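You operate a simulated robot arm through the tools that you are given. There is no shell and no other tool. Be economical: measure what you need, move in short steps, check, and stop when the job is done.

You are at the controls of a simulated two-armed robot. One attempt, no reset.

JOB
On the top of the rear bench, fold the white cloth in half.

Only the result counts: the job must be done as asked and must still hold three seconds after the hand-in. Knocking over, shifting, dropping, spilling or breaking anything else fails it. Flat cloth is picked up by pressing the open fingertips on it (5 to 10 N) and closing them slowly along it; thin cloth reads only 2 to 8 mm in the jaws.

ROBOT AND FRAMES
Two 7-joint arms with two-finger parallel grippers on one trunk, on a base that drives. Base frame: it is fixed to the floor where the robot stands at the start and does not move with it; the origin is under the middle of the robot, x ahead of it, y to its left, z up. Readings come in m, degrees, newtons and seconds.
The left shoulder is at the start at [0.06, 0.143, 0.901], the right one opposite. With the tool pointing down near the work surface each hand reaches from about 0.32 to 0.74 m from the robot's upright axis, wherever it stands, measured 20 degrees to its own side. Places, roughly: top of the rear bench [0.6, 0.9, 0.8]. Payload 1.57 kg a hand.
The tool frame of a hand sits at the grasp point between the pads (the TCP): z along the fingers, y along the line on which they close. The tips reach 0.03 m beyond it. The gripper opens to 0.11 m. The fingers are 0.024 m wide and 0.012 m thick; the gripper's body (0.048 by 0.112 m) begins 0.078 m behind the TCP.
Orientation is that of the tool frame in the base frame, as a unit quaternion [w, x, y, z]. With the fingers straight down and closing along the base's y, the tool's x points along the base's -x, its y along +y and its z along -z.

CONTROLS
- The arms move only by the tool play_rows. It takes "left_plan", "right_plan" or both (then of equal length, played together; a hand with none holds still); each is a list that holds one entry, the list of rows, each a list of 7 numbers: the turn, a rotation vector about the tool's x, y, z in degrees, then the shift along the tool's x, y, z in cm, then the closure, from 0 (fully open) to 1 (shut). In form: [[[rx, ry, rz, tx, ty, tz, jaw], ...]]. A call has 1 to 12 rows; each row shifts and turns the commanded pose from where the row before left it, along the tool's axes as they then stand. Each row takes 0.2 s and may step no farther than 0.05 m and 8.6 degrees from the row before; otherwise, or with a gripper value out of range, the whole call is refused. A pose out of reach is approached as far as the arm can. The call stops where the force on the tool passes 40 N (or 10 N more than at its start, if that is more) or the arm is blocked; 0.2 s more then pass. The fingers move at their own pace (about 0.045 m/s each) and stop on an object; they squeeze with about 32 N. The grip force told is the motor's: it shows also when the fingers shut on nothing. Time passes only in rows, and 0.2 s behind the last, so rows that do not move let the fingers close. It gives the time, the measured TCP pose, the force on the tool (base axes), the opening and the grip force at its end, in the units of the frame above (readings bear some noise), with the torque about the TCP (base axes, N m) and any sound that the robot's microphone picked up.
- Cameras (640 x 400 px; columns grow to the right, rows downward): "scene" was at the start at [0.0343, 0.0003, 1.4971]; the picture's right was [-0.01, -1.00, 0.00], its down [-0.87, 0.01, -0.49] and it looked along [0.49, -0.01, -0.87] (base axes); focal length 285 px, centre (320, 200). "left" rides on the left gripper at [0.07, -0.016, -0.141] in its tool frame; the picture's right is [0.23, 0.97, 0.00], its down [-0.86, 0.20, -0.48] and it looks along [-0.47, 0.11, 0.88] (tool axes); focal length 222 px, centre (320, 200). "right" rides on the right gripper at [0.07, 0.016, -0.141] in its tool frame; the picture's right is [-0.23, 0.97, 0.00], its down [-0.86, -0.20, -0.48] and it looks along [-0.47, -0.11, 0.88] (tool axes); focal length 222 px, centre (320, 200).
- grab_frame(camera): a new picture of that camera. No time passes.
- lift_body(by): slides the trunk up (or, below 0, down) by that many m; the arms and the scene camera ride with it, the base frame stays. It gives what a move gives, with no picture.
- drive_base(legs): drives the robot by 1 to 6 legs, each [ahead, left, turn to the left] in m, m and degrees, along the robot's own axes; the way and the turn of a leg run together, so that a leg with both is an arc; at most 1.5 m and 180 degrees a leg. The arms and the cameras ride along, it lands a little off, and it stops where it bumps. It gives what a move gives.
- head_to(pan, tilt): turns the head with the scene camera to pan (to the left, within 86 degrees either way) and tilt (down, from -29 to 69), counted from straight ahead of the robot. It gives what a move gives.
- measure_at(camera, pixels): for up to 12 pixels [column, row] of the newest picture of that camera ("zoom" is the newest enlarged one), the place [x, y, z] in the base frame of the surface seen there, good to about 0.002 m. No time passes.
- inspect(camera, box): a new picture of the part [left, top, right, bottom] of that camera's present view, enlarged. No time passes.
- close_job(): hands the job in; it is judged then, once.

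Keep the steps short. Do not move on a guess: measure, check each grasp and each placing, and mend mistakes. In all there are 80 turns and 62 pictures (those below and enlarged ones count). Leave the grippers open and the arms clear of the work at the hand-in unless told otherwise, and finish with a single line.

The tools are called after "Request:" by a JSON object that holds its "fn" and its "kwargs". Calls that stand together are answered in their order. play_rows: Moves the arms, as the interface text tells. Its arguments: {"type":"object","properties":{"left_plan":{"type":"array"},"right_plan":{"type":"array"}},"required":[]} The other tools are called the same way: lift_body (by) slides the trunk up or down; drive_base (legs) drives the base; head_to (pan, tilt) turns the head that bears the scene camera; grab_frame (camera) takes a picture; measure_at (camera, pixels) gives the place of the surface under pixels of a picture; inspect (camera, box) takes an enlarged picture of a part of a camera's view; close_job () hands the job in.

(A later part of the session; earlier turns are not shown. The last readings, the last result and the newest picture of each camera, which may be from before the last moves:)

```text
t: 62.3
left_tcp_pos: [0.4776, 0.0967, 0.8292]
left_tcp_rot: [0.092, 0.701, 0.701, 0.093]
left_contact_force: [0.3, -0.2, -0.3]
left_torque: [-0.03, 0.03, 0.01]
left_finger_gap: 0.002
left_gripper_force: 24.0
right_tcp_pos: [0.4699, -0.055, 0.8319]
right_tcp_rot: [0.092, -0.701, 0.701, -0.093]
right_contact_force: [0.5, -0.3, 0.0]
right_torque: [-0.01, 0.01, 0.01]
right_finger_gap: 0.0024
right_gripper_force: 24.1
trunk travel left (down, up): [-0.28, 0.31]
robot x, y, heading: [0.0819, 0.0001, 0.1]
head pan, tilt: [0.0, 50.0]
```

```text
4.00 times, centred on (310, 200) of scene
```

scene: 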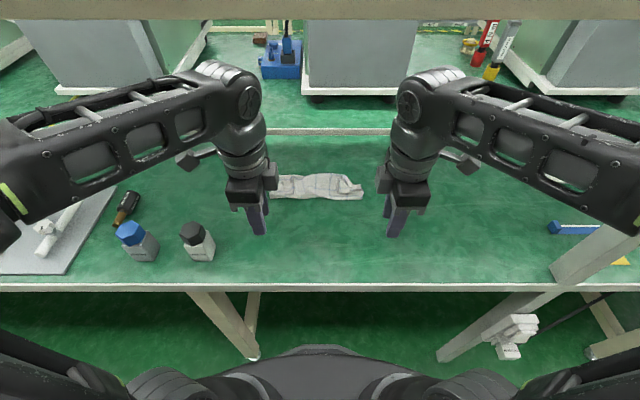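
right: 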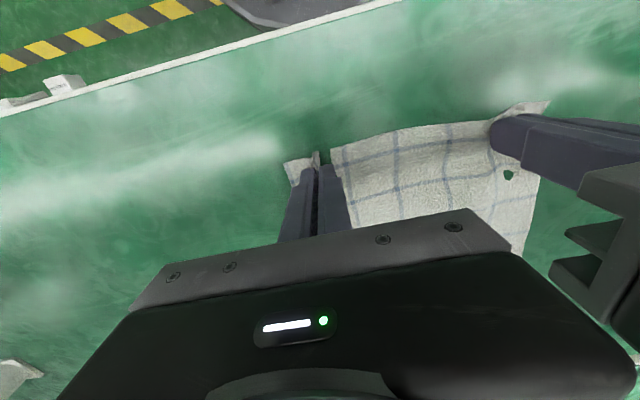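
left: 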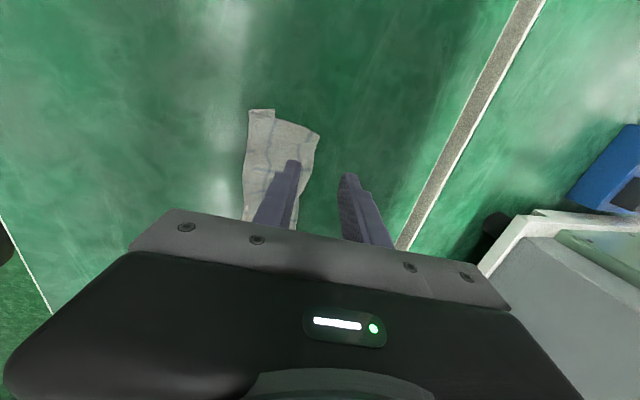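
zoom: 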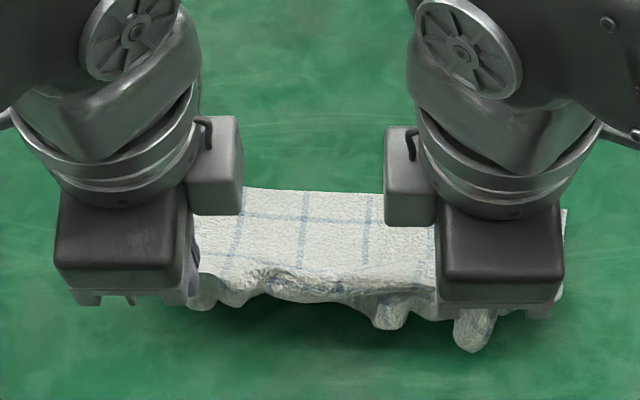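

Request:
{"fn": "measure_at", "kwargs": {"camera": "zoom", "pixels": [[305, 194], [370, 197], [565, 212], [305, 225], [305, 265], [310, 295], [390, 318], [475, 345], [215, 300], [560, 290], [245, 192], [475, 325]]}}

Request:
{"fn": "grab_frame", "kwargs": {"camera": "left"}}

Request:
{"fn": "grab_frame", "kwargs": {"camera": "right"}}

```text
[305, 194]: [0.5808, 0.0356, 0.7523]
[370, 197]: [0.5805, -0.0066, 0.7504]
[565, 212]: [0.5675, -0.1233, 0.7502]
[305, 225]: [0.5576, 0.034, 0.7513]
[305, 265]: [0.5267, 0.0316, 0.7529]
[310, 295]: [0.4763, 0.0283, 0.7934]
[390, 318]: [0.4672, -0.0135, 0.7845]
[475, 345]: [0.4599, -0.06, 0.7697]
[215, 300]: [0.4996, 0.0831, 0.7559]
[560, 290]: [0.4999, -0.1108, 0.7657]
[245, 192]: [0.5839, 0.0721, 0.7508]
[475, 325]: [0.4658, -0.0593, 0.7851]
```

```text
12 pictures are left
```

left: 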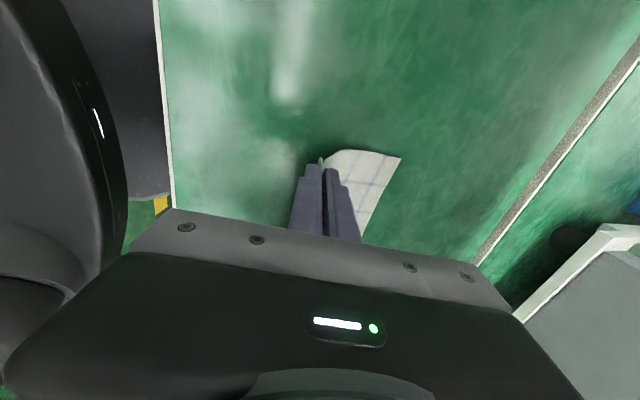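

```text
11 pictures are left
```

right: 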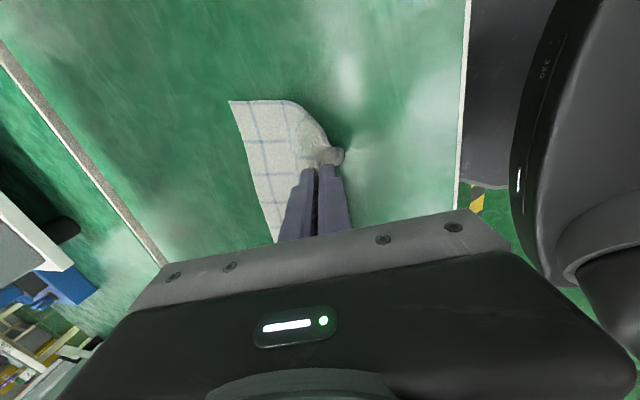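

The cloth has slid out to far edge x≈0.581, with the pinch about 13 cm from it and the lip hanging toward me. I'll lay the lip down toward the robot by moving forward while lowering, then release and back up.

Request:
{"fn": "play_rows", "kwargs": {"left_plan": [[[0, 0, 0, 0, 0.39, -1.45, 1], [0, 0, 0, 0, 0.66, 1.4, 1], [0, 0, 0, 0, 0.66, 1.4, 1], [0, 0, 0, 0, 0.66, 1.4, 1], [0, 0, 0, 0, 0.66, 1.4, 1], [0, 0, 0, 0, 0.66, 1.35, 1], [0, 0, 0, 0, 0, 0, 0.95], [0, 0, 0, 0, 0, 0, 0.85], [0, 0, 0, 0, 0, 0, 0.75], [0, 0, 0, 0, 0, -2, 0.75], [0, 0, 0, 0, 0, -2.5, 0.75]]], "right_plan": [[[0, 0, 0, 0, -0.39, -1.45, 1], [0, 0, 0, 0, -0.66, 1.4, 1], [0, 0, 0, 0, -0.66, 1.4, 1], [0, 0, 0, 0, -0.66, 1.4, 1], [0, 0, 0, 0, -0.66, 1.4, 1], [0, 0, 0, 0, -0.66, 1.35, 1], [0, 0, 0, 0, 0, 0, 0.95], [0, 0, 0, 0, 0, 0, 0.85], [0, 0, 0, 0, 0, 0, 0.75], [0, 0, 0, 0, 0, -2, 0.75], [0, 0, 0, 0, 0, -2.5, 0.75]]]}}

Request:
{"fn": "inspect", "kwargs": {"camera": "scene", "box": [230, 150, 390, 250]}}

```text
t: 64.7
left_tcp_pos: [0.5174, 0.0965, 0.8297]
left_tcp_rot: [0.092, 0.701, 0.701, 0.093]
left_contact_force: [0.4, -0.3, 0.8]
left_torque: [-0.02, 0.0, 0.02]
left_finger_gap: 0.0275
left_gripper_force: 0.1
right_tcp_pos: [0.5076, -0.0539, 0.83]
right_tcp_rot: [-0.093, 0.701, -0.701, 0.093]
right_contact_force: [-0.6, 0.1, 0.0]
right_torque: [0.0, 0.02, -0.02]
right_finger_gap: 0.0275
right_gripper_force: 0.1
trunk travel left (down, up): [-0.28, 0.31]
robot x, y, heading: [0.0826, 0.0, -0.2]
head pan, tilt: [0.0, 50.0]
```

```text
4.00 times, centred on (310, 200) of scene
```

zoom: 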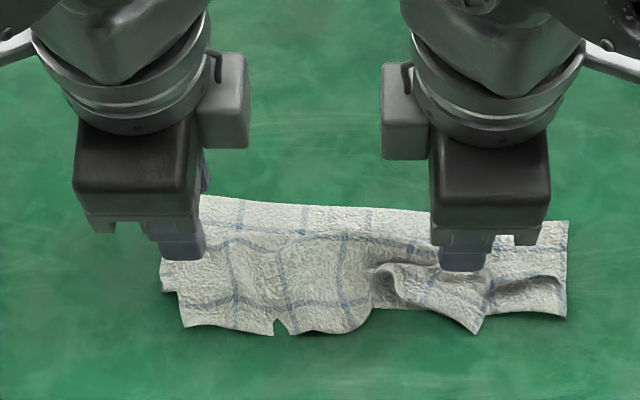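

The near edge is laid out toward me again (rows 320–335), with the right corner at (475, 330). I'll measure it.

Request:
{"fn": "measure_at", "kwargs": {"camera": "zoom", "pixels": [[185, 325], [270, 333], [280, 325], [340, 330], [370, 300], [475, 330], [400, 303], [565, 314], [568, 225], [240, 200], [165, 285], [220, 315]]}}

Request:
{"fn": "measure_at", "kwargs": {"camera": "zoom", "pixels": [[460, 315], [440, 290], [330, 315], [240, 320], [200, 300], [520, 285], [345, 240], [350, 275], [480, 300], [380, 265], [280, 300], [305, 205]]}}

```text
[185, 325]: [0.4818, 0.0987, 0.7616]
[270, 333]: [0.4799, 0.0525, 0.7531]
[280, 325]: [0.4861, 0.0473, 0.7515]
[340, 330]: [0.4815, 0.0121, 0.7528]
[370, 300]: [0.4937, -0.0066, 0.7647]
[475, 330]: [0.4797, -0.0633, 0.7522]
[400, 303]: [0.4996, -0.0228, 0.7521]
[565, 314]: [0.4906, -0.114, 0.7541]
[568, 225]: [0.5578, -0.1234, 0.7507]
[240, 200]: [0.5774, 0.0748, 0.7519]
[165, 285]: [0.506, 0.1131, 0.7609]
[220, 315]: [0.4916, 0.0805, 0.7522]
```

```text
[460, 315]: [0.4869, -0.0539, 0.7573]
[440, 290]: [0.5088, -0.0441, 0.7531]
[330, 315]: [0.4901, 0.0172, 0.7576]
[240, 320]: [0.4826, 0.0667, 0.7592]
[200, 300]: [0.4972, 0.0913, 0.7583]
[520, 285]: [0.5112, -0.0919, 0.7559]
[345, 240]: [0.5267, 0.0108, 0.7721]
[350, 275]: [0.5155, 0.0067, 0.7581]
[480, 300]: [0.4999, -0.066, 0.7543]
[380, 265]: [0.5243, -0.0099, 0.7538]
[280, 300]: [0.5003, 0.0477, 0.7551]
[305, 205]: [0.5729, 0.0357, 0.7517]
```

Near edge at x≈0.482, with the left corner at y≈0.10 and the right corner at (0.480, −0.063). I'll level the hands and straddle that edge along x, near finger just outside it and far finger on the cloth, so no long lip is left. Lower to just above.

Request:
{"fn": "play_rows", "kwargs": {"left_plan": [[[7.5, 0, 0, 0, 0, 0, 0.7], [7.5, 0, 0, 0, 0, 0, 0.7], [0, 0, 0, -1.35, -2.3, 0, 0.7], [0, 0, 0, 0, 0, 2, 0.7], [0, 0, 0, 0, 0, 2, 0.7], [0, 0, 0, 0, 0, 0, 0.7]]], "right_plan": [[[-7.5, 0, 0, 0, 0, 0, 0.7], [-7.5, 0, 0, 0, 0, 0, 0.7], [0, 0, 0, -0.2, 0.96, 0, 0.7], [0, 0, 0, 0, 0, 2, 0.7], [0, 0, 0, 0, 0, 2, 0.7], [0, 0, 0, 0, 0, 0, 0.7]]]}}

Request:
{"fn": "inspect", "kwargs": {"camera": "scene", "box": [230, 160, 390, 260]}}

```text
t: 66.1
left_tcp_pos: [0.4933, 0.0823, 0.79]
left_tcp_rot: [0.001, 0.706, 0.708, 0.0]
left_contact_force: [-0.5, 0.6, 0.1]
left_torque: [0.03, -0.01, 0.04]
left_finger_gap: 0.0329
left_gripper_force: 0.1
right_tcp_pos: [0.4979, -0.053, 0.791]
right_tcp_rot: [0.0, -0.707, 0.707, -0.001]
right_contact_force: [-0.4, 0.2, 2.5]
right_torque: [-0.01, -0.05, -0.05]
right_finger_gap: 0.0333
right_gripper_force: 0.5
trunk travel left (down, up): [-0.28, 0.31]
robot x, y, heading: [0.0825, -0.0015, 0.1]
head pan, tilt: [0.0, 50.0]
```

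```text
4.00 times, centred on (310, 210) of scene
```

zoom: 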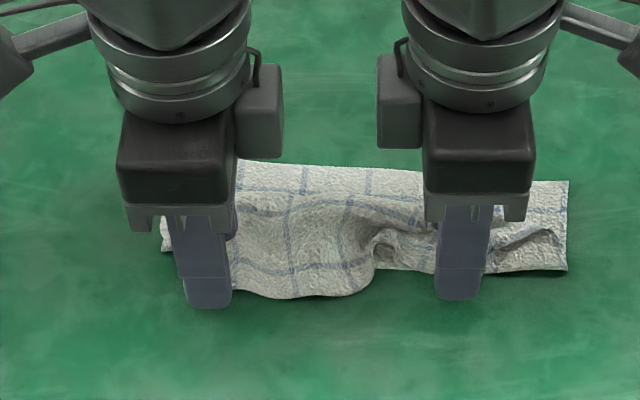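

Fingers are in place. Press down about 8 mm and read the force.

Request:
{"fn": "play_rows", "kwargs": {"left_plan": [[[0, 0, 0, 0, 0, 0.5, 0.7], [0, 0, 0, 0, 0, 0.4, 0.7], [0, 0, 0, 0, 0, 0, 0.7]]], "right_plan": [[[0, 0, 0, 0, 0, 0.5, 0.7], [0, 0, 0, 0, 0, 0.4, 0.7], [0, 0, 0, 0, 0, 0, 0.7]]]}}

```text
t: 66.9
left_tcp_pos: [0.4924, 0.0826, 0.782]
left_tcp_rot: [0.002, 0.707, 0.708, 0.0]
left_contact_force: [-0.2, -0.1, 15.0]
left_torque: [0.16, -0.35, 0.05]
left_finger_gap: 0.0331
left_gripper_force: 0.1
right_tcp_pos: [0.498, -0.0524, 0.7812]
right_tcp_rot: [0.0, -0.706, 0.708, 0.0]
right_contact_force: [0.2, 0.0, 4.0]
right_torque: [-0.02, -0.15, 0.01]
right_finger_gap: 0.0334
right_gripper_force: 0.2
trunk travel left (down, up): [-0.28, 0.31]
robot x, y, heading: [0.0799, -0.0007, -0.3]
head pan, tilt: [0.0, 50.0]
```

Left 15 N (ease 0.5 mm before closing), right 4 N (add 0.3 mm). Then a slow close.

Request:
{"fn": "play_rows", "kwargs": {"left_plan": [[[0, 0, 0, 0, 0, -0.05, 0.72], [0, 0, 0, 0, 0, 0, 0.75], [0, 0, 0, 0, 0, 0, 0.78], [0, 0, 0, 0, 0, 0, 0.81], [0, 0, 0, 0, 0, 0, 0.84], [0, 0, 0, 0, 0, 0, 0.87], [0, 0, 0, 0, 0, 0, 0.9], [0, 0, 0, 0, 0, 0, 0.93], [0, 0, 0, 0, 0, 0, 0.96], [0, 0, 0, 0, 0, 0, 1], [0, 0, 0, 0, 0, 0, 1]]], "right_plan": [[[0, 0, 0, 0, 0, 0.03, 0.72], [0, 0, 0, 0, 0, 0, 0.75], [0, 0, 0, 0, 0, 0, 0.78], [0, 0, 0, 0, 0, 0, 0.81], [0, 0, 0, 0, 0, 0, 0.84], [0, 0, 0, 0, 0, 0, 0.87], [0, 0, 0, 0, 0, 0, 0.9], [0, 0, 0, 0, 0, 0, 0.93], [0, 0, 0, 0, 0, 0, 0.96], [0, 0, 0, 0, 0, 0, 1], [0, 0, 0, 0, 0, 0, 1]]]}}

```text
t: 69.3
left_tcp_pos: [0.4933, 0.0823, 0.7826]
left_tcp_rot: [0.0, 0.706, 0.708, 0.0]
left_contact_force: [3.9, 1.9, 11.8]
left_torque: [0.12, -0.22, -0.01]
left_finger_gap: 0.0018
left_gripper_force: 23.5
right_tcp_pos: [0.4979, -0.0529, 0.7816]
right_tcp_rot: [-0.001, 0.707, -0.707, 0.001]
right_contact_force: [5.4, -2.3, 24.3]
right_torque: [-0.16, -0.32, 0.02]
right_finger_gap: 0.0021
right_gripper_force: 23.6
trunk travel left (down, up): [-0.28, 0.31]
robot x, y, heading: [0.0785, 0.0019, -0.0]
head pan, tilt: [0.0, 50.0]
```

Both hold (1.8 and 2.1 mm). Lift 2 cm, then draw the edge back to x≈0.40 while spreading the hands to span the cloth (y 0.095 and −0.10) to straighten it.

Request:
{"fn": "play_rows", "kwargs": {"left_plan": [[[0, 0, 0, 0, 0, -1, 1], [0, 0, 0, 0, 0, -1, 1], [0, 0, 0, 0.22, -1.55, 0, 1], [0, 0, 0, 0.22, -1.55, 0, 1], [0, 0, 0, 0.22, -1.55, 0, 1], [0, 0, 0, 0.22, -1.55, 0, 1], [0, 0, 0, 0.22, -1.55, 0, 1], [0, 0, 0, 0.2, -1.55, 0, 1], [0, 0, 0, 0, 0, 0, 1]]], "right_plan": [[[0, 0, 0, 0, 0, -1, 1], [0, 0, 0, 0, 0, -1, 1], [0, 0, 0, 0.78, 1.63, 0, 1], [0, 0, 0, 0.78, 1.63, 0, 1], [0, 0, 0, 0.78, 1.63, 0, 1], [0, 0, 0, 0.78, 1.63, 0, 1], [0, 0, 0, 0.78, 1.63, 0, 1], [0, 0, 0, 0.78, 1.63, 0, 1], [0, 0, 0, 0, 0, 0, 1]]]}}

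Request:
{"fn": "grab_frame", "kwargs": {"camera": "scene"}}

```text
t: 71.3
left_tcp_pos: [0.4005, 0.095, 0.8009]
left_tcp_rot: [0.001, 0.707, 0.708, 0.0]
left_contact_force: [-0.1, -9.6, 0.5]
left_torque: [-0.27, -0.01, -0.01]
left_finger_gap: 0.002
left_gripper_force: 24.2
right_tcp_pos: [0.4017, -0.0983, 0.8007]
right_tcp_rot: [-0.001, 0.708, -0.707, -0.001]
right_contact_force: [0.0, 9.5, 0.1]
right_torque: [0.31, 0.0, 0.03]
right_finger_gap: 0.0019
right_gripper_force: 23.9
trunk travel left (down, up): [-0.28, 0.31]
robot x, y, heading: [0.079, -0.0003, 0.3]
head pan, tilt: [0.0, 50.0]
```

```text
8 pictures are left
```

scene: 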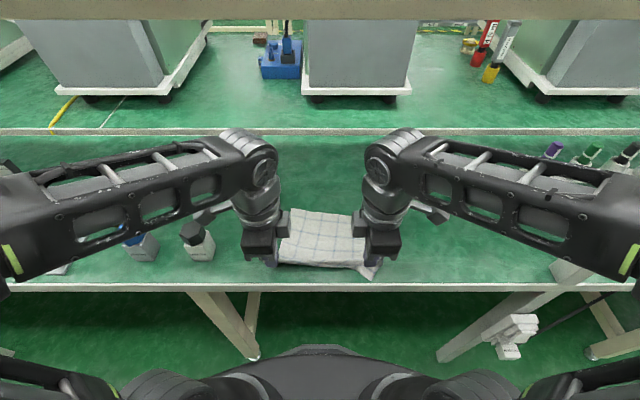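

The cloth is now laid out flat with its near edge taut between the hands. I'll measure its outline.

Request:
{"fn": "measure_at", "kwargs": {"camera": "scene", "pixels": [[292, 208], [364, 214], [325, 211], [325, 240], [325, 255], [325, 265], [368, 278], [282, 262], [350, 250], [295, 235], [366, 230]]}}

```text
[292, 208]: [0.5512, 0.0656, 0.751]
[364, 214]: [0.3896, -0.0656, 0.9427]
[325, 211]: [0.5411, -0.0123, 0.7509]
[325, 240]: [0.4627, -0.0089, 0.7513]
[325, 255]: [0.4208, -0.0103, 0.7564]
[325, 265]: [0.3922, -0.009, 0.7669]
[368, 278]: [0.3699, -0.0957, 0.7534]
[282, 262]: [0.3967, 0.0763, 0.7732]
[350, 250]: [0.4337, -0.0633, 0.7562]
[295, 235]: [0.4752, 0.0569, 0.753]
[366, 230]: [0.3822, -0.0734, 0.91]
```

Request:
{"fn": "inspect", "kwargs": {"camera": "scene", "box": [250, 200, 400, 294]}}

```text
4.26 times, centred on (325, 247) of scene
```

zoom: 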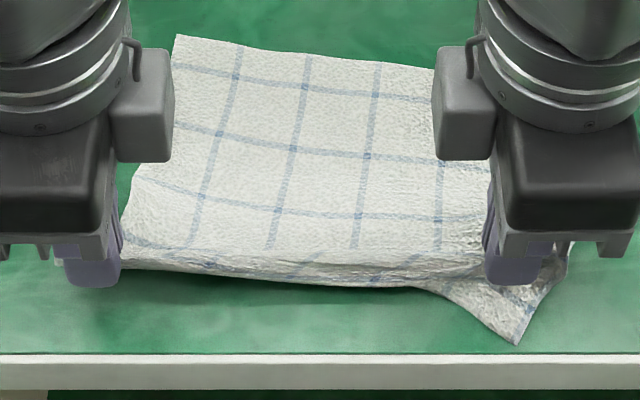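

I can see the pinch sits about 5 cm from the true near edge, and that lip hangs under the hands (a corner shows at (518, 343)). A trailing lip would spoil the fold. So: lay the lip flat toward me again (rise, then come forward while lowering), release, and regrasp right at the true edge.

Request:
{"fn": "play_rows", "kwargs": {"left_plan": [[[0, 0, 0, 0, 0, -1.3, 1], [0, 0, 0, 0, 0, -1.3, 1], [0, 0, 0, 0, 0.9, 0.82, 1], [0, 0, 0, 0, 0.9, 0.82, 1], [0, 0, 0, 0, 0.9, 0.82, 1], [0, 0, 0, 0, 0.9, 0.82, 1], [0, 0, 0, 0, 0.9, 0.82, 1], [0, 0, 0, 0, 0, 0, 0.9], [0, 0, 0, 0, 0, 0, 0.8], [0, 0, 0, 0, 0, 0, 0.8], [0, 0, 0, 0, 0.5, -2.5, 0.8], [0, 0, 0, 0, 1, -2.5, 0.8]]], "right_plan": [[[0, 0, 0, 0, 0, -1.3, 1], [0, 0, 0, 0, 0, -1.3, 1], [0, 0, 0, 0, -0.9, 0.82, 1], [0, 0, 0, 0, -0.9, 0.82, 1], [0, 0, 0, 0, -0.9, 0.82, 1], [0, 0, 0, 0, -0.9, 0.82, 1], [0, 0, 0, 0, -0.9, 0.82, 1], [0, 0, 0, 0, 0, 0, 0.9], [0, 0, 0, 0, 0, 0, 0.8], [0, 0, 0, 0, 0, 0, 0.8], [0, 0, 0, 0, -0.5, -2.5, 0.8], [0, 0, 0, 0, -1, -2.5, 0.8]]]}}

Request:
{"fn": "inspect", "kwargs": {"camera": "scene", "box": [250, 190, 400, 284]}}

```text
t: 73.9
left_tcp_pos: [0.4606, 0.0951, 0.8356]
left_tcp_rot: [0.0, 0.706, 0.708, 0.0]
left_contact_force: [-0.4, -0.3, -0.3]
left_torque: [0.01, 0.01, 0.03]
left_finger_gap: 0.022
left_gripper_force: 0.1
right_tcp_pos: [0.4597, -0.1007, 0.8372]
right_tcp_rot: [0.0, 0.708, -0.706, 0.0]
right_contact_force: [-0.4, -0.7, -0.1]
right_torque: [0.01, 0.03, 0.0]
right_finger_gap: 0.0221
right_gripper_force: 0.0
trunk travel left (down, up): [-0.28, 0.31]
robot x, y, heading: [0.0776, -0.0034, 0.3]
head pan, tilt: [0.0, 50.0]
```

```text
4.26 times, centred on (325, 237) of scene
```

zoom: 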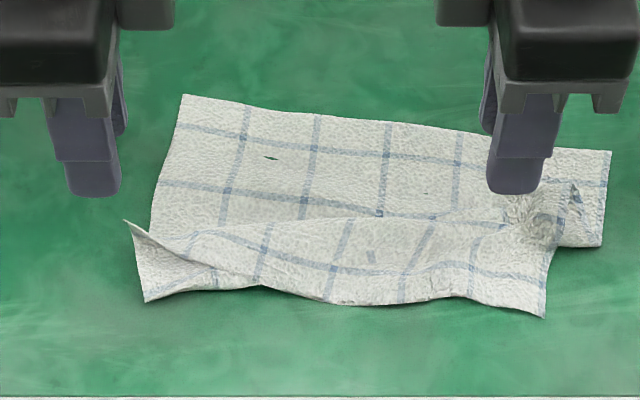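

The true near edge now lies open from (145, 300) to (545, 315), with some slack folded in the middle. I'll measure.

Request:
{"fn": "measure_at", "kwargs": {"camera": "zoom", "pixels": [[148, 300], [185, 291], [215, 288], [260, 285], [330, 303], [400, 303], [470, 295], [500, 306], [543, 316], [130, 225], [600, 245], [608, 155]]}}

Request:
{"fn": "measure_at", "kwargs": {"camera": "zoom", "pixels": [[185, 98], [320, 115], [460, 130], [200, 270], [500, 285], [545, 255], [300, 270], [400, 250], [300, 222], [520, 300], [170, 270], [470, 275]]}}

```text
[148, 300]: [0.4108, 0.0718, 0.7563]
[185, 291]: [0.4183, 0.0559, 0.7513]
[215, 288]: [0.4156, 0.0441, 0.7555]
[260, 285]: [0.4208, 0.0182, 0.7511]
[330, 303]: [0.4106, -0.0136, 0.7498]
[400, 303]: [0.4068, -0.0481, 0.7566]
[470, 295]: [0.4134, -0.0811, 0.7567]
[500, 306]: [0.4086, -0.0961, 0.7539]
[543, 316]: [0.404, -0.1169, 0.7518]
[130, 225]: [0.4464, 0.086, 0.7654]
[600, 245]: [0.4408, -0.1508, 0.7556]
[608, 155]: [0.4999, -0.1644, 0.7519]
```

```text
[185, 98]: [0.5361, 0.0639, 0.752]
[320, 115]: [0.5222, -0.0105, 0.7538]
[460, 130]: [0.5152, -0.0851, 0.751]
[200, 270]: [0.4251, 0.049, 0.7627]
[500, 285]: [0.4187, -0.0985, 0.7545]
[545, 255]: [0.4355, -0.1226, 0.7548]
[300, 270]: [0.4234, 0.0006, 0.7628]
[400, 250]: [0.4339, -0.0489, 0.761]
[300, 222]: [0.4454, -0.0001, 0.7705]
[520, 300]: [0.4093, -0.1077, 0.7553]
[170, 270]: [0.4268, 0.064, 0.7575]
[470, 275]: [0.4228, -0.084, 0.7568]
```

Near edge at x≈0.41–0.42 with corners (0.411, 0.074) and (0.404, −0.118). Far corners are (0.536, 0.064) and (0.500, −0.164). Only one layer lies within 2–3 cm of the near edge, so I'll use a 2 cm gap: left at (0.424, 0.055), right at (0.415, −0.098), near finger just outside the edge.

Request:
{"fn": "play_rows", "kwargs": {"left_plan": [[[0, 0, 0, -2, -1.83, 0, 0.82], [0, 0, 0, -2, -1.83, 0, 0.82], [0, 0, 0, 0, 0, 2.5, 0.82], [0, 0, 0, 0, 0, 2, 0.82], [0, 0, 0, 0, 0, 0.7, 0.82], [0, 0, 0, 0, 0, 0.15, 0.82], [0, 0, 0, 0, 0, 0, 0.82]]], "right_plan": [[[0, 0, 0, -0.13, 2.23, 0, 0.82], [0, 0, 0, -0.14, 2.24, 0, 0.82], [0, 0, 0, 0, 0, 2.5, 0.82], [0, 0, 0, 0, 0, 2, 0.82], [0, 0, 0, 0, 0, 0.7, 0.82], [0, 0, 0, 0, 0, 0.15, 0.82], [0, 0, 0, 0, 0, 0, 0.82]]]}}

```text
t: 75.5
left_tcp_pos: [0.4233, 0.0544, 0.7828]
left_tcp_rot: [0.0, 0.707, 0.708, 0.0]
left_contact_force: [-1.3, 0.2, 4.4]
left_torque: [-0.01, -0.07, 0.04]
left_finger_gap: 0.0194
left_gripper_force: 0.0
right_tcp_pos: [0.416, -0.0971, 0.7833]
right_tcp_rot: [0.0, 0.707, -0.707, -0.001]
right_contact_force: [0.3, 0.5, -0.5]
right_torque: [0.0, -0.02, -0.05]
right_finger_gap: 0.0198
right_gripper_force: 0.1
trunk travel left (down, up): [-0.28, 0.31]
robot x, y, heading: [0.075, -0.0028, -0.1]
head pan, tilt: [0.0, 50.0]
```

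Left 4.4 N, right not yet touching. A bit more down on both, then close slowly.

Request:
{"fn": "play_rows", "kwargs": {"left_plan": [[[0, 0, 0, 0, 0, 0.03, 0.82], [0, 0, 0, 0, 0, 0, 0.82], [0, 0, 0, 0, 0, 0, 0.84], [0, 0, 0, 0, 0, 0, 0.86], [0, 0, 0, 0, 0, 0, 0.88], [0, 0, 0, 0, 0, 0, 0.9], [0, 0, 0, 0, 0, 0, 0.92], [0, 0, 0, 0, 0, 0, 0.94], [0, 0, 0, 0, 0, 0, 0.97], [0, 0, 0, 0, 0, 0, 1], [0, 0, 0, 0, 0, 0, 1]]], "right_plan": [[[0, 0, 0, 0, 0, 0.12, 0.82], [0, 0, 0, 0, 0, 0.07, 0.82], [0, 0, 0, 0, 0, 0, 0.84], [0, 0, 0, 0, 0, 0, 0.86], [0, 0, 0, 0, 0, 0, 0.88], [0, 0, 0, 0, 0, 0, 0.9], [0, 0, 0, 0, 0, 0, 0.92], [0, 0, 0, 0, 0, 0, 0.94], [0, 0, 0, 0, 0, 0, 0.97], [0, 0, 0, 0, 0, 0, 1], [0, 0, 0, 0, 0, 0, 1]]]}}

```text
t: 77.9
left_tcp_pos: [0.4246, 0.0552, 0.7813]
left_tcp_rot: [0.0, 0.708, 0.707, 0.0]
left_contact_force: [2.8, 0.5, 14.0]
left_torque: [0.06, -0.16, 0.0]
left_finger_gap: 0.0022
left_gripper_force: 23.3
right_tcp_pos: [0.4161, -0.0961, 0.7807]
right_tcp_rot: [0.0, 0.707, -0.707, 0.0]
right_contact_force: [2.2, 0.3, 4.3]
right_torque: [0.01, -0.02, -0.02]
right_finger_gap: 0.0014
right_gripper_force: 23.6
trunk travel left (down, up): [-0.28, 0.31]
robot x, y, heading: [0.0815, 0.0029, 0.1]
head pan, tilt: [0.0, 50.0]
```

Both hold (2.2 and 1.4 mm). I'll raise straight up about 9 cm over the intended fold line while spreading to the cloth's width, then check.

Request:
{"fn": "play_rows", "kwargs": {"left_plan": [[[0, 0, 0, 0.08, 0.25, -1.47, 1], [0, 0, 0, 0.08, 0.25, -1.47, 1], [0, 0, 0, 0.08, 0.25, -1.47, 1], [0, 0, 0, 0.08, 0.25, -1.47, 1], [0, 0, 0, 0.08, 0.25, -1.47, 1], [0, 0, 0, 0.08, 0.25, -1.47, 1], [0, 0, 0, 0, 0, 0, 1]]], "right_plan": [[[0, 0, 0, 0.5, 0.1, -1.47, 1], [0, 0, 0, 0.5, 0.1, -1.47, 1], [0, 0, 0, 0.5, 0.1, -1.47, 1], [0, 0, 0, 0.5, 0.1, -1.47, 1], [0, 0, 0, 0.5, 0.1, -1.47, 1], [0, 0, 0, 0.5, 0.1, -1.47, 1], [0, 0, 0, 0, 0, 0, 1]]]}}

Request:
{"fn": "inspect", "kwargs": {"camera": "scene", "box": [240, 170, 400, 270]}}

```text
t: 79.5
left_tcp_pos: [0.4383, 0.0605, 0.8642]
left_tcp_rot: [-0.001, 0.707, 0.708, 0.001]
left_contact_force: [-0.4, -1.2, -0.2]
left_torque: [-0.01, 0.0, -0.01]
left_finger_gap: 0.002
left_gripper_force: 23.6
left hand out of reach, approached as far as the arm can: row 6
right_tcp_pos: [0.4116, -0.1254, 0.8671]
right_tcp_rot: [-0.002, 0.707, -0.707, 0.0]
right_contact_force: [-0.1, 0.5, 0.3]
right_torque: [-0.04, -0.01, -0.01]
right_finger_gap: 0.0015
right_gripper_force: 23.0
trunk travel left (down, up): [-0.28, 0.31]
robot x, y, heading: [0.0825, -0.0011, -0.1]
head pan, tilt: [0.0, 50.0]
```

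```text
4.00 times, centred on (320, 220) of scene
```

zoom: 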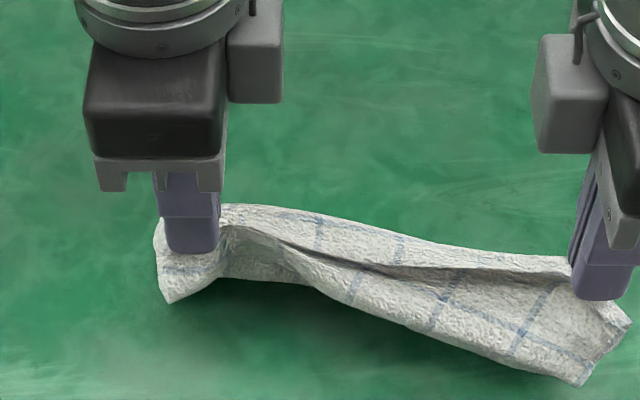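

Request:
{"fn": "measure_at", "kwargs": {"camera": "zoom", "pixels": [[168, 300], [320, 218], [320, 255], [340, 290], [430, 328], [400, 242], [400, 265], [585, 383], [625, 320], [530, 258], [240, 208], [520, 350]]}}

Request:
{"fn": "grab_frame", "kwargs": {"camera": "right"}}

```text
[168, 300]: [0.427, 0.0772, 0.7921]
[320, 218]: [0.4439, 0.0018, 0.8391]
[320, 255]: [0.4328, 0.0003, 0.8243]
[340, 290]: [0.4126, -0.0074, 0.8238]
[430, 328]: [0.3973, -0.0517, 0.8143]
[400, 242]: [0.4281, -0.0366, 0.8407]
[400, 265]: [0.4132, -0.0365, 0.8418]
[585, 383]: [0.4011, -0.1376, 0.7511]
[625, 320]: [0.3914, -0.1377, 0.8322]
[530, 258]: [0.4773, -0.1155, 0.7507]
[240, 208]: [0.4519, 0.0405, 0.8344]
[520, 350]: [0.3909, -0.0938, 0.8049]
```

```text
4 pictures are left
```

right: 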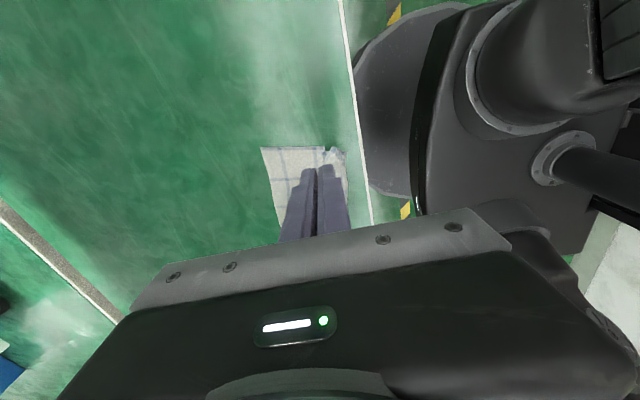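

Both hands hold the edge region with a short lip of about 2.5 cm. I'll measure where the bottom layer's far edge now lies, from the right camera picture.

Request:
{"fn": "measure_at", "kwargs": {"camera": "right", "pixels": [[264, 150], [270, 175], [276, 205], [282, 225], [300, 150], [322, 150], [285, 165], [345, 180], [338, 152]]}}

```text
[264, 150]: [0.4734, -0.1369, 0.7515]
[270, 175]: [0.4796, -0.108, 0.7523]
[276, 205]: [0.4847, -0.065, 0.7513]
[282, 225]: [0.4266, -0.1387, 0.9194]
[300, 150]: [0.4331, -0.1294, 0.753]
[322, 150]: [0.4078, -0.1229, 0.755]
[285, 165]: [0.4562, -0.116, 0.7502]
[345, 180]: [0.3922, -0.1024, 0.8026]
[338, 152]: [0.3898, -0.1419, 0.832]
```

Far edge now runs from (0.473, −0.137) to about (0.509, 0.092). I'll carry the held edge in an arc down onto it: right to about (0.480, −0.116), left to about (0.510, 0.072). That's a few mm past the edge, to make up for the short lip.

Request:
{"fn": "play_rows", "kwargs": {"left_plan": [[[0, 0, 0, 0.17, 1.58, 0.46, 1], [0, 0, 0, 0.17, 1.58, 0.77, 1], [0, 0, 0, 0.17, 1.3, 1.08, 1], [0, 0, 0, 0.17, 1.0, 1.39, 1], [0, 0, 0, 0.17, 0.72, 1.54, 1], [0, 0, 0, 0.17, 0.58, 1.54, 1], [0, 0, 0, 0.17, 0.43, 0.92, 1], [0, 0, 0, 0, 0, 0, 1]]], "right_plan": [[[0, 0, 0, -0.13, -1.52, 0.48, 1], [0, 0, 0, -0.13, -1.52, 0.8, 1], [0, 0, 0, -0.13, -1.24, 1.12, 1], [0, 0, 0, -0.13, -0.97, 1.44, 1], [0, 0, 0, -0.13, -0.69, 1.6, 1], [0, 0, 0, -0.13, -0.55, 1.6, 1], [0, 0, 0, -0.13, -0.41, 0.96, 1], [0, 0, 0, 0, 0, 0, 1]]]}}

Request:
{"fn": "inspect", "kwargs": {"camera": "scene", "box": [240, 180, 400, 280]}}

```text
t: 81.3
left_tcp_pos: [0.5106, 0.0721, 0.7929]
left_tcp_rot: [0.001, 0.707, 0.707, 0.0]
left_contact_force: [-1.0, -0.7, 0.5]
left_torque: [-0.06, 0.0, 0.0]
left_finger_gap: 0.0018
left_gripper_force: 23.4
right_tcp_pos: [0.479, -0.1181, 0.7893]
right_tcp_rot: [0.0, 0.707, -0.707, 0.0]
right_contact_force: [0.6, 0.8, 1.0]
right_torque: [0.04, -0.03, -0.01]
right_finger_gap: 0.0017
right_gripper_force: 23.7
trunk travel left (down, up): [-0.28, 0.31]
robot x, y, heading: [0.0836, -0.0024, 0.2]
head pan, tilt: [0.0, 50.0]
```

```text
4.00 times, centred on (320, 230) of scene
```

zoom: 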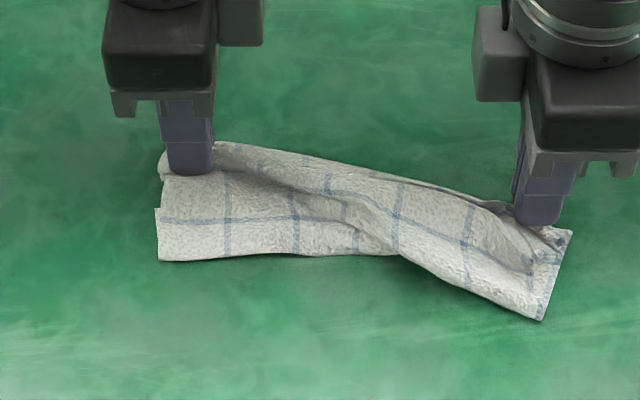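

This looks close to a half fold. I'll measure the outline.

Request:
{"fn": "measure_at", "kwargs": {"camera": "zoom", "pixels": [[162, 180], [157, 212], [160, 258], [290, 250], [390, 252], [470, 285], [542, 318], [570, 235], [400, 177], [320, 160], [240, 145], [470, 200]]}}

Request:
{"fn": "measure_at", "kwargs": {"camera": "zoom", "pixels": [[250, 190], [250, 235], [330, 210], [400, 215], [430, 250], [500, 250], [530, 290], [190, 200], [190, 240], [340, 180], [540, 245], [300, 175]]}}

```text
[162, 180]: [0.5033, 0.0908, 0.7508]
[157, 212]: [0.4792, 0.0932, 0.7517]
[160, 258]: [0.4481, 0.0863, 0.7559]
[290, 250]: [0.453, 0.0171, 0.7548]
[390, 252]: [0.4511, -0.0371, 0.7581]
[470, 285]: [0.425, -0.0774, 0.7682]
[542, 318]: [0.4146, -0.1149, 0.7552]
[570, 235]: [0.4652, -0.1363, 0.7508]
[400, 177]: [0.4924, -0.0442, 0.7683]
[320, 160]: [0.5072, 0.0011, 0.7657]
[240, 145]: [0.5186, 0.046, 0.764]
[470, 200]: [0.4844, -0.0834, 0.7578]
```

```text
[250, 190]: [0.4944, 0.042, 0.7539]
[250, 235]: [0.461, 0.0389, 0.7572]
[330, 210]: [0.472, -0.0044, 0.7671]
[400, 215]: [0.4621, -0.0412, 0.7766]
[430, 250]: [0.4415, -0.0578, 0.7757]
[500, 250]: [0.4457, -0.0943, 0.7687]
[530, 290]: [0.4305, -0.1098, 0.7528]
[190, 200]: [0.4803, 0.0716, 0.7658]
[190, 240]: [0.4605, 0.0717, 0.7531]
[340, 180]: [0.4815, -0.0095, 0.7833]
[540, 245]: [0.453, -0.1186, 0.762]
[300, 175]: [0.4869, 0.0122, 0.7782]
```

I'll set the edge down fully, release gently, rise straight up and move forward out of the view.

Request:
{"fn": "play_rows", "kwargs": {"left_plan": [[[0, 0, 0, 0, 0, 0.6, 1], [0, 0, 0, 0, 0, 0.2, 1], [0, 0, 0, 0, 0, 0, 0.95], [0, 0, 0, 0, 0, 0, 0.9], [0, 0, 0, 0, 0, 0, 0.85], [0, 0, 0, 0, 0, 0, 0.85], [0, 0, 0, 0, 0, -2, 0.85], [0, 0, 0, 0, 0, -2.5, 0.85], [0, 0, 0, 0, 2.5, -1, 0.85], [0, 0, 0, 0, 2.5, 0, 0.85]]], "right_plan": [[[0, 0, 0, 0, 0, 0.4, 1], [0, 0, 0, 0, 0, 0.1, 1], [0, 0, 0, 0, 0, 0, 0.95], [0, 0, 0, 0, 0, 0, 0.9], [0, 0, 0, 0, 0, 0, 0.85], [0, 0, 0, 0, 0, 0, 0.85], [0, 0, 0, 0, 0, -2, 0.85], [0, 0, 0, 0, 0, -2.5, 0.85], [0, 0, 0, 0, -2.5, -1, 0.85], [0, 0, 0, 0, -2.5, 0, 0.85]]]}}

Request:
{"fn": "inspect", "kwargs": {"camera": "scene", "box": [260, 195, 390, 277]}}

```text
t: 83.5
left_tcp_pos: [0.5609, 0.074, 0.8399]
left_tcp_rot: [0.0, 0.707, 0.708, 0.0]
left_contact_force: [0.5, 0.0, -0.2]
left_torque: [0.0, 0.01, 0.01]
left_finger_gap: 0.0166
left_gripper_force: 0.1
right_tcp_pos: [0.5315, -0.1166, 0.8389]
right_tcp_rot: [0.0, 0.707, -0.707, 0.001]
right_contact_force: [0.5, -1.0, -0.2]
right_torque: [-0.01, -0.02, 0.0]
right_finger_gap: 0.0167
right_gripper_force: 0.1
trunk travel left (down, up): [-0.28, 0.31]
robot x, y, heading: [0.082, 0.0016, -0.1]
head pan, tilt: [0.0, 50.0]
```

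```text
4.88 times, centred on (325, 236) of scene
```

zoom: 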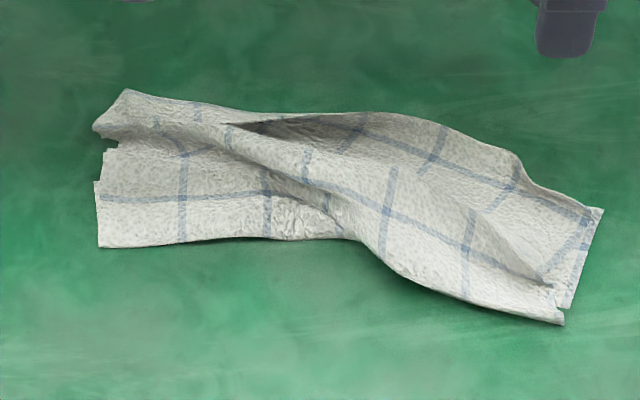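

Request:
{"fn": "measure_at", "kwargs": {"camera": "zoom", "pixels": [[125, 95], [97, 128], [97, 184], [101, 244], [250, 236], [350, 235], [420, 280], [562, 320], [600, 210], [520, 160], [445, 122], [360, 114]]}}

Request:
{"fn": "measure_at", "kwargs": {"camera": "zoom", "pixels": [[245, 118], [300, 116], [300, 130], [240, 135], [340, 165], [400, 150], [460, 180], [300, 190], [350, 215], [500, 230], [480, 260], [560, 285]]}}

```text
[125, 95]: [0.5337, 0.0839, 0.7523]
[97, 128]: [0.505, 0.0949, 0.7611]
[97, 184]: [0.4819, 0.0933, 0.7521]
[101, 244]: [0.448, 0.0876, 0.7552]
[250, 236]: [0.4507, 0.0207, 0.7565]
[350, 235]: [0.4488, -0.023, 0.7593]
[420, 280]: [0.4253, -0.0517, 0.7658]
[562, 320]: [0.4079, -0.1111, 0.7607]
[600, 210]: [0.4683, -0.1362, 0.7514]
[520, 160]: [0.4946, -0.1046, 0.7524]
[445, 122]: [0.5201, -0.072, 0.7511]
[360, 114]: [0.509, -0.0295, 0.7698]
```

```text
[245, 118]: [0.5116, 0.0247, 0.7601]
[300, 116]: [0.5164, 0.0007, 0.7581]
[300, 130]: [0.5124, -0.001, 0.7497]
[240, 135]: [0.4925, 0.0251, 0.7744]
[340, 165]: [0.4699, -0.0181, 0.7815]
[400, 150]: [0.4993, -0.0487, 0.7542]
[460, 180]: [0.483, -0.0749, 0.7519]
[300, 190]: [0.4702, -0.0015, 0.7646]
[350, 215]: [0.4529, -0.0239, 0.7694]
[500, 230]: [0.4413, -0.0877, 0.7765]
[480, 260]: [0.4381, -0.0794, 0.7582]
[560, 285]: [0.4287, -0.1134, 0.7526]
```

The lip has flipped forward by itself: the flap's edge now lies about 3 cm beyond the bottom layer's far edge (flap corners ≈ (0.534, 0.084) and (0.495, −0.105), bottom corners ≈ (0.505, 0.095) and (0.468, −0.137)), with a bulge in between. I'll press closed fingertips on the flap's edge and slide it back about 2.5 cm to line up. First lower onto it.

Request:
{"fn": "play_rows", "kwargs": {"left_plan": [[[0, 0, 0, 0, -2, 0, 1], [0, 0, 0, -0.2, -2.1, 0, 1], [0, 0, 0, 0, 0, 2.5, 1], [0, 0, 0, 0, 0, 2.5, 1], [0, 0, 0, 0, 0, 0.7, 1], [0, 0, 0, 0, 0, 0.25, 1], [0, 0, 0, 0, 0, 0, 1]]], "right_plan": [[[0, 0, 0, -1.68, 1.42, 0, 1], [0, 0, 0, -1.68, 1.43, 0, 1], [0, 0, 0, 0, 0, 2.5, 1], [0, 0, 0, 0, 0, 2.5, 1], [0, 0, 0, 0, 0, 0.6, 1], [0, 0, 0, 0, 0, 0.2, 1], [0, 0, 0, 0, 0, 0, 1]]]}}

```text
t: 85.1
left_tcp_pos: [0.5196, 0.0702, 0.782]
left_tcp_rot: [0.001, 0.707, 0.707, 0.0]
left_contact_force: [-2.0, 1.2, 11.6]
left_torque: [0.01, 0.08, 0.0]
left_finger_gap: 0.0
left_gripper_force: 20.9
right_tcp_pos: [0.5, -0.084, 0.782]
right_tcp_rot: [0.0, 0.708, -0.707, 0.001]
right_contact_force: [0.9, -0.2, 2.3]
right_torque: [0.02, 0.03, -0.04]
right_finger_gap: 0.0002
right_gripper_force: 21.3
trunk travel left (down, up): [-0.28, 0.31]
robot x, y, heading: [0.0822, 0.0018, 0.2]
head pan, tilt: [0.0, 50.0]
```

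Left 11.6 N, right 2.3 N. Add a bit on the right, slide back 2.5 cm (right also 2 cm outward), then lift.

Request:
{"fn": "play_rows", "kwargs": {"left_plan": [[[0, 0, 0, 0, 0, -0.02, 1], [0, 0, 0, 0, -0.5, 0, 1], [0, 0, 0, 0, -0.5, -0.02, 1], [0, 0, 0, 0, -0.5, -0.02, 1], [0, 0, 0, 0, -0.5, -0.03, 1], [0, 0, 0, 0, -0.5, -0.03, 1], [0, 0, 0, 0, 0, 0, 1], [0, 0, 0, 0, 0, -2, 1], [0, 0, 0, 0, 0, -2, 1]]], "right_plan": [[[0, 0, 0, 0, 0, 0.08, 1], [0, 0, 0, 0.4, 0.5, 0, 1], [0, 0, 0, 0.4, 0.5, 0, 1], [0, 0, 0, 0.4, 0.5, -0.02, 1], [0, 0, 0, 0.4, 0.5, -0.03, 1], [0, 0, 0, 0.4, 0.5, -0.03, 1], [0, 0, 0, 0, 0, 0, 1], [0, 0, 0, 0, 0, -2, 1], [0, 0, 0, 0, 0, -2, 1]]]}}

```text
t: 87.1
left_tcp_pos: [0.4938, 0.0706, 0.8215]
left_tcp_rot: [-0.001, 0.706, 0.708, -0.001]
left_contact_force: [0.4, 0.5, -0.1]
left_torque: [0.02, 0.02, -0.01]
left_finger_gap: 0.0
left_gripper_force: 21.4
right_tcp_pos: [0.4758, -0.1037, 0.8213]
right_tcp_rot: [-0.001, -0.707, 0.707, 0.0]
right_contact_force: [-0.1, 0.2, 0.4]
right_torque: [-0.03, 0.02, -0.03]
right_finger_gap: 0.0
right_gripper_force: 21.2
trunk travel left (down, up): [-0.28, 0.31]
robot x, y, heading: [0.078, -0.0008, 0.0]
head pan, tilt: [0.0, 50.0]
```

Now press the bulge in the middle down, easing it toward the fold line, then rise and move forward for a look.

Request:
{"fn": "play_rows", "kwargs": {"left_plan": [[[0, 0, 0, -2.03, -1.3, 0, 1], [0, 0, 0, -2.03, -1.3, 0, 1], [0, 0, 0, 0, 0, 1.7, 1], [0, 0, 0, 0, 0, 1.6, 1], [0, 0, 0, 0, -0.7, 0.1, 1], [0, 0, 0, 0, -0.7, 0.05, 1], [0, 0, 0, 0, 0, 0, 1], [0, 0, 0, 0, 0, -2.5, 1], [0, 0, 0, 0, 0, -2.5, 1], [0, 0, 0, 1, 4, 0, 1], [0, 0, 0, 1, 4, 0, 1], [0, 0, 0, 1, 3, 0, 0.7]]], "right_plan": [[[0, 0, 0, -2.2, 1.05, 0, 1], [0, 0, 0, -2.2, 1.05, 0, 1], [0, 0, 0, 0, 0, 1.7, 1], [0, 0, 0, 0, 0, 1.6, 1], [0, 0, 0, 0, 0.7, 0.1, 1], [0, 0, 0, 0, 0.7, 0.05, 1], [0, 0, 0, 0, 0, 0, 1], [0, 0, 0, 0, 0, -2.5, 1], [0, 0, 0, 0, 0, -2.5, 1], [0, 0, 0, 1, -4, 0, 1], [0, 0, 0, 1, -4, 0, 1], [0, 0, 0, 1, -3, 0, 0.7]]]}}

Request:
{"fn": "inspect", "kwargs": {"camera": "scene", "box": [260, 195, 390, 277]}}

```text
t: 89.7
left_tcp_pos: [0.5641, 0.0598, 0.8378]
left_tcp_rot: [0.001, 0.708, 0.707, 0.0]
left_contact_force: [1.0, -0.2, 0.1]
left_torque: [-0.01, -0.02, 0.03]
left_finger_gap: 0.0319
left_gripper_force: 0.3
right_tcp_pos: [0.5518, -0.09, 0.8366]
right_tcp_rot: [0.0, 0.708, -0.707, 0.0]
right_contact_force: [-0.3, 0.0, 0.4]
right_torque: [0.0, 0.0, 0.0]
right_finger_gap: 0.0318
right_gripper_force: 0.2
trunk travel left (down, up): [-0.28, 0.31]
robot x, y, heading: [0.0821, 0.0014, 0.1]
head pan, tilt: [0.0, 50.0]
```

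```text
4.88 times, centred on (325, 236) of scene
```

zoom: 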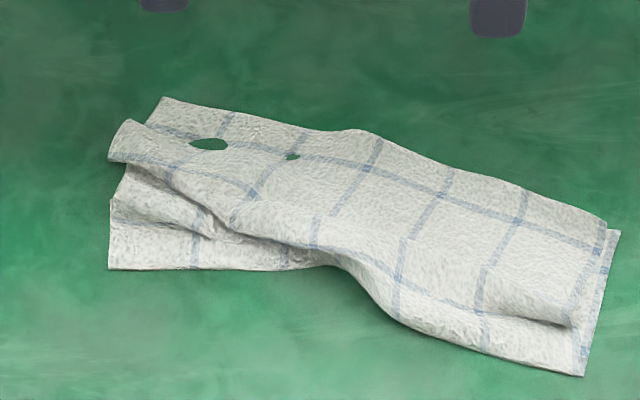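

Much neater: on the right the flap's corner (605, 218) sits right at the bottom corner (618, 230). The left still has a small pleat. I'll measure.

Request:
{"fn": "measure_at", "kwargs": {"camera": "zoom", "pixels": [[165, 101], [148, 122], [125, 123], [112, 158], [125, 170], [112, 202], [112, 265], [240, 222], [330, 262], [583, 373], [603, 222], [617, 234]]}}

Request:
{"fn": "measure_at", "kwargs": {"camera": "zoom", "pixels": [[150, 140], [180, 180], [150, 200], [150, 245], [220, 240], [260, 130], [370, 133], [480, 175], [400, 310], [300, 200], [420, 230], [520, 290]]}}

```text
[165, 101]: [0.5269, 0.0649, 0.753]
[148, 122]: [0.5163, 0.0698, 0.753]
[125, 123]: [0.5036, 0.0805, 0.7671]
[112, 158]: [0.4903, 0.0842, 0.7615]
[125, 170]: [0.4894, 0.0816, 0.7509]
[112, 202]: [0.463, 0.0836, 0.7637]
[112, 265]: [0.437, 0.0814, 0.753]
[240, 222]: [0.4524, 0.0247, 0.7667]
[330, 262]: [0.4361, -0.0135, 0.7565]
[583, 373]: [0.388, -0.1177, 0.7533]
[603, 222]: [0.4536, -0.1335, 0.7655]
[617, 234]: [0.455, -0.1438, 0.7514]
```

```text
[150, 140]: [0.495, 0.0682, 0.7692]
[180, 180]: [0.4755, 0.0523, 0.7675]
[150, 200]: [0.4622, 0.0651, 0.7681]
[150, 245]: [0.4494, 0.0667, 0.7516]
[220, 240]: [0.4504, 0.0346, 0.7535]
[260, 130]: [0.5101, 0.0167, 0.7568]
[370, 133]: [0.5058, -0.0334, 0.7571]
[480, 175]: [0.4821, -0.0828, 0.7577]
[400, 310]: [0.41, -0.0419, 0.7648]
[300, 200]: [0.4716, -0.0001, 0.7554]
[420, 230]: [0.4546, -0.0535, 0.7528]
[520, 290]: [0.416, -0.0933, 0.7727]
```

The right side is aligned within 1 cm. On the left the flap corner (0.527, 0.065) is about 3 cm off the bottom corner (≈0.505, 0.09). One gentle correction: press the left closed fingertip on that corner and slide it 2 cm back and 2.5 cm outward. First lower.

Request:
{"fn": "play_rows", "kwargs": {"left_plan": [[[0, 0, 0, -0.4, -2.5, 0, 1], [0, 0, 0, -0.4, -2.6, 0, 1], [0, 0, 0, 0, 0, 2.5, 1], [0, 0, 0, 0, 0, 2.2, 1], [0, 0, 0, 0, 0, 0.7, 1], [0, 0, 0, 0, 0, 0.2, 1], [0, 0, 0, 0, 0, 0, 1]]]}}

```text
t: 91.3
left_tcp_pos: [0.5128, 0.0508, 0.7815]
left_tcp_rot: [0.001, 0.707, 0.708, 0.0]
left_contact_force: [0.6, 0.7, 0.2]
left_torque: [0.0, 0.0, 0.03]
left_finger_gap: 0.0001
left_gripper_force: 21.3
right_tcp_pos: [0.5508, -0.0891, 0.8364]
right_tcp_rot: [0.0, 0.708, -0.706, -0.001]
right_contact_force: [0.9, 0.2, 0.8]
right_torque: [0.03, 0.01, -0.02]
right_finger_gap: 0.0331
right_gripper_force: 0.1
trunk travel left (down, up): [-0.28, 0.31]
robot x, y, heading: [0.0784, -0.0042, -0.0]
head pan, tilt: [0.0, 50.0]
```

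Press 1.5 mm more, slide, lift. Then press the pleat at x≈0.478 and ease it toward the fold, rise and clear.

Request:
{"fn": "play_rows", "kwargs": {"left_plan": [[[0, 0, 0, 0, 0, 0.15, 1], [0, 0, 0, 0.5, -0.4, 0, 1], [0, 0, 0, 0.5, -0.4, 0, 1], [0, 0, 0, 0.5, -0.4, 0, 1], [0, 0, 0, 0.5, -0.4, 0, 1], [0, 0, 0, 0.5, -0.4, 0, 1], [0, 0, 0, 0, 0, 0, 1]]]}}

Request:
{"fn": "play_rows", "kwargs": {"left_plan": [[[0, 0, 0, 0, 0, -2, 1], [0, 0, 0, 0, 0, -1.2, 1], [0, 0, 0, -1.6, -1.5, 0, 1], [0, 0, 0, 0, 0, 1.6, 1], [0, 0, 0, 0, 0, 0.9, 1], [0, 0, 0, 0, -0.8, 0, 1], [0, 0, 0, 0, -0.8, 0, 1], [0, 0, 0, 0, -0.8, 0, 1], [0, 0, 0, 0, 0, -2.5, 1], [0, 0, 0, 0, 0, -2.5, 1]]]}}

Request:
{"fn": "play_rows", "kwargs": {"left_plan": [[[0, 0, 0, 0, 4, 0, 1], [0, 0, 0, 0, 4, 0, 0.7], [0, 0, 0, 0, 4, 0, 0.3]]]}}

Request:
{"fn": "inspect", "kwargs": {"camera": "scene", "box": [260, 195, 390, 277]}}

```text
t: 92.9
left_tcp_pos: [0.4953, 0.075, 0.7808]
left_tcp_rot: [0.002, 0.707, 0.707, 0.001]
left_contact_force: [5.9, -7.4, 23.7]
left_torque: [-0.2, -0.16, 0.0]
left_finger_gap: 0.0
left_gripper_force: 21.6
right_tcp_pos: [0.5507, -0.09, 0.8374]
right_tcp_rot: [0.001, -0.707, 0.707, 0.0]
right_contact_force: [0.3, 0.3, -0.9]
right_torque: [0.03, -0.02, -0.02]
right_finger_gap: 0.033
right_gripper_force: 0.0
trunk travel left (down, up): [-0.28, 0.31]
robot x, y, heading: [0.0801, -0.0001, 0.1]
head pan, tilt: [0.0, 50.0]
```

```text
t: 95.1
left_tcp_pos: [0.4542, 0.0607, 0.8377]
left_tcp_rot: [0.0, 0.706, 0.708, -0.001]
left_contact_force: [0.8, -0.5, 0.0]
left_torque: [-0.01, -0.04, -0.04]
left_finger_gap: 0.0001
left_gripper_force: 21.5
right_tcp_pos: [0.5512, -0.089, 0.8372]
right_tcp_rot: [0.0, -0.707, 0.707, 0.0]
right_contact_force: [-0.4, -0.2, -0.1]
right_torque: [-0.02, 0.02, 0.01]
right_finger_gap: 0.033
right_gripper_force: 0.1
trunk travel left (down, up): [-0.28, 0.31]
robot x, y, heading: [0.0815, 0.0004, -0.0]
head pan, tilt: [0.0, 50.0]
```

```text
t: 95.9
left_tcp_pos: [0.5759, 0.0601, 0.8388]
left_tcp_rot: [0.001, 0.707, 0.707, 0.001]
left_contact_force: [-0.4, -1.0, 0.1]
left_torque: [-0.01, -0.02, -0.01]
left_finger_gap: 0.048
left_gripper_force: 0.1
right_tcp_pos: [0.5497, -0.0899, 0.8357]
right_tcp_rot: [0.0, 0.707, -0.707, 0.0]
right_contact_force: [-0.8, -0.3, -0.4]
right_torque: [0.04, -0.01, -0.02]
right_finger_gap: 0.0333
right_gripper_force: 0.1
trunk travel left (down, up): [-0.28, 0.31]
robot x, y, heading: [0.0785, -0.0031, 0.1]
head pan, tilt: [0.0, 50.0]
```

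```text
4.88 times, centred on (325, 236) of scene
```

zoom: 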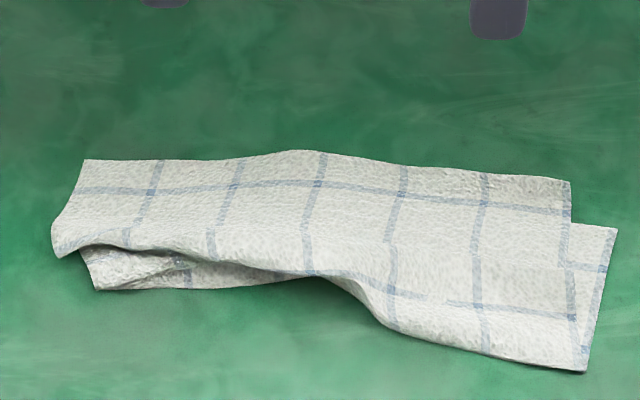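

The cloth now lies as a neat two-layer strip. I'll check the dimensions on this last picture.

Request:
{"fn": "measure_at", "kwargs": {"camera": "zoom", "pixels": [[87, 163], [55, 250], [95, 287], [300, 155], [300, 275], [567, 184], [615, 231], [585, 369], [480, 345], [480, 175], [200, 285], [320, 215]]}}

```text
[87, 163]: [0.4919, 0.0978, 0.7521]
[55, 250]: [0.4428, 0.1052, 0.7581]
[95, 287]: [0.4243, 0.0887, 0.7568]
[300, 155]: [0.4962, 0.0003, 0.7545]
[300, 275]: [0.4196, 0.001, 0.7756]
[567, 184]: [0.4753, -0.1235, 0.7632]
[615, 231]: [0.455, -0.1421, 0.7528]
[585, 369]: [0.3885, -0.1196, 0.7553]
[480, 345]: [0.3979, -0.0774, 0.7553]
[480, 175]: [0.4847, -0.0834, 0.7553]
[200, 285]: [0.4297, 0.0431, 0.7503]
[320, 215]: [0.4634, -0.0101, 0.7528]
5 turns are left
```

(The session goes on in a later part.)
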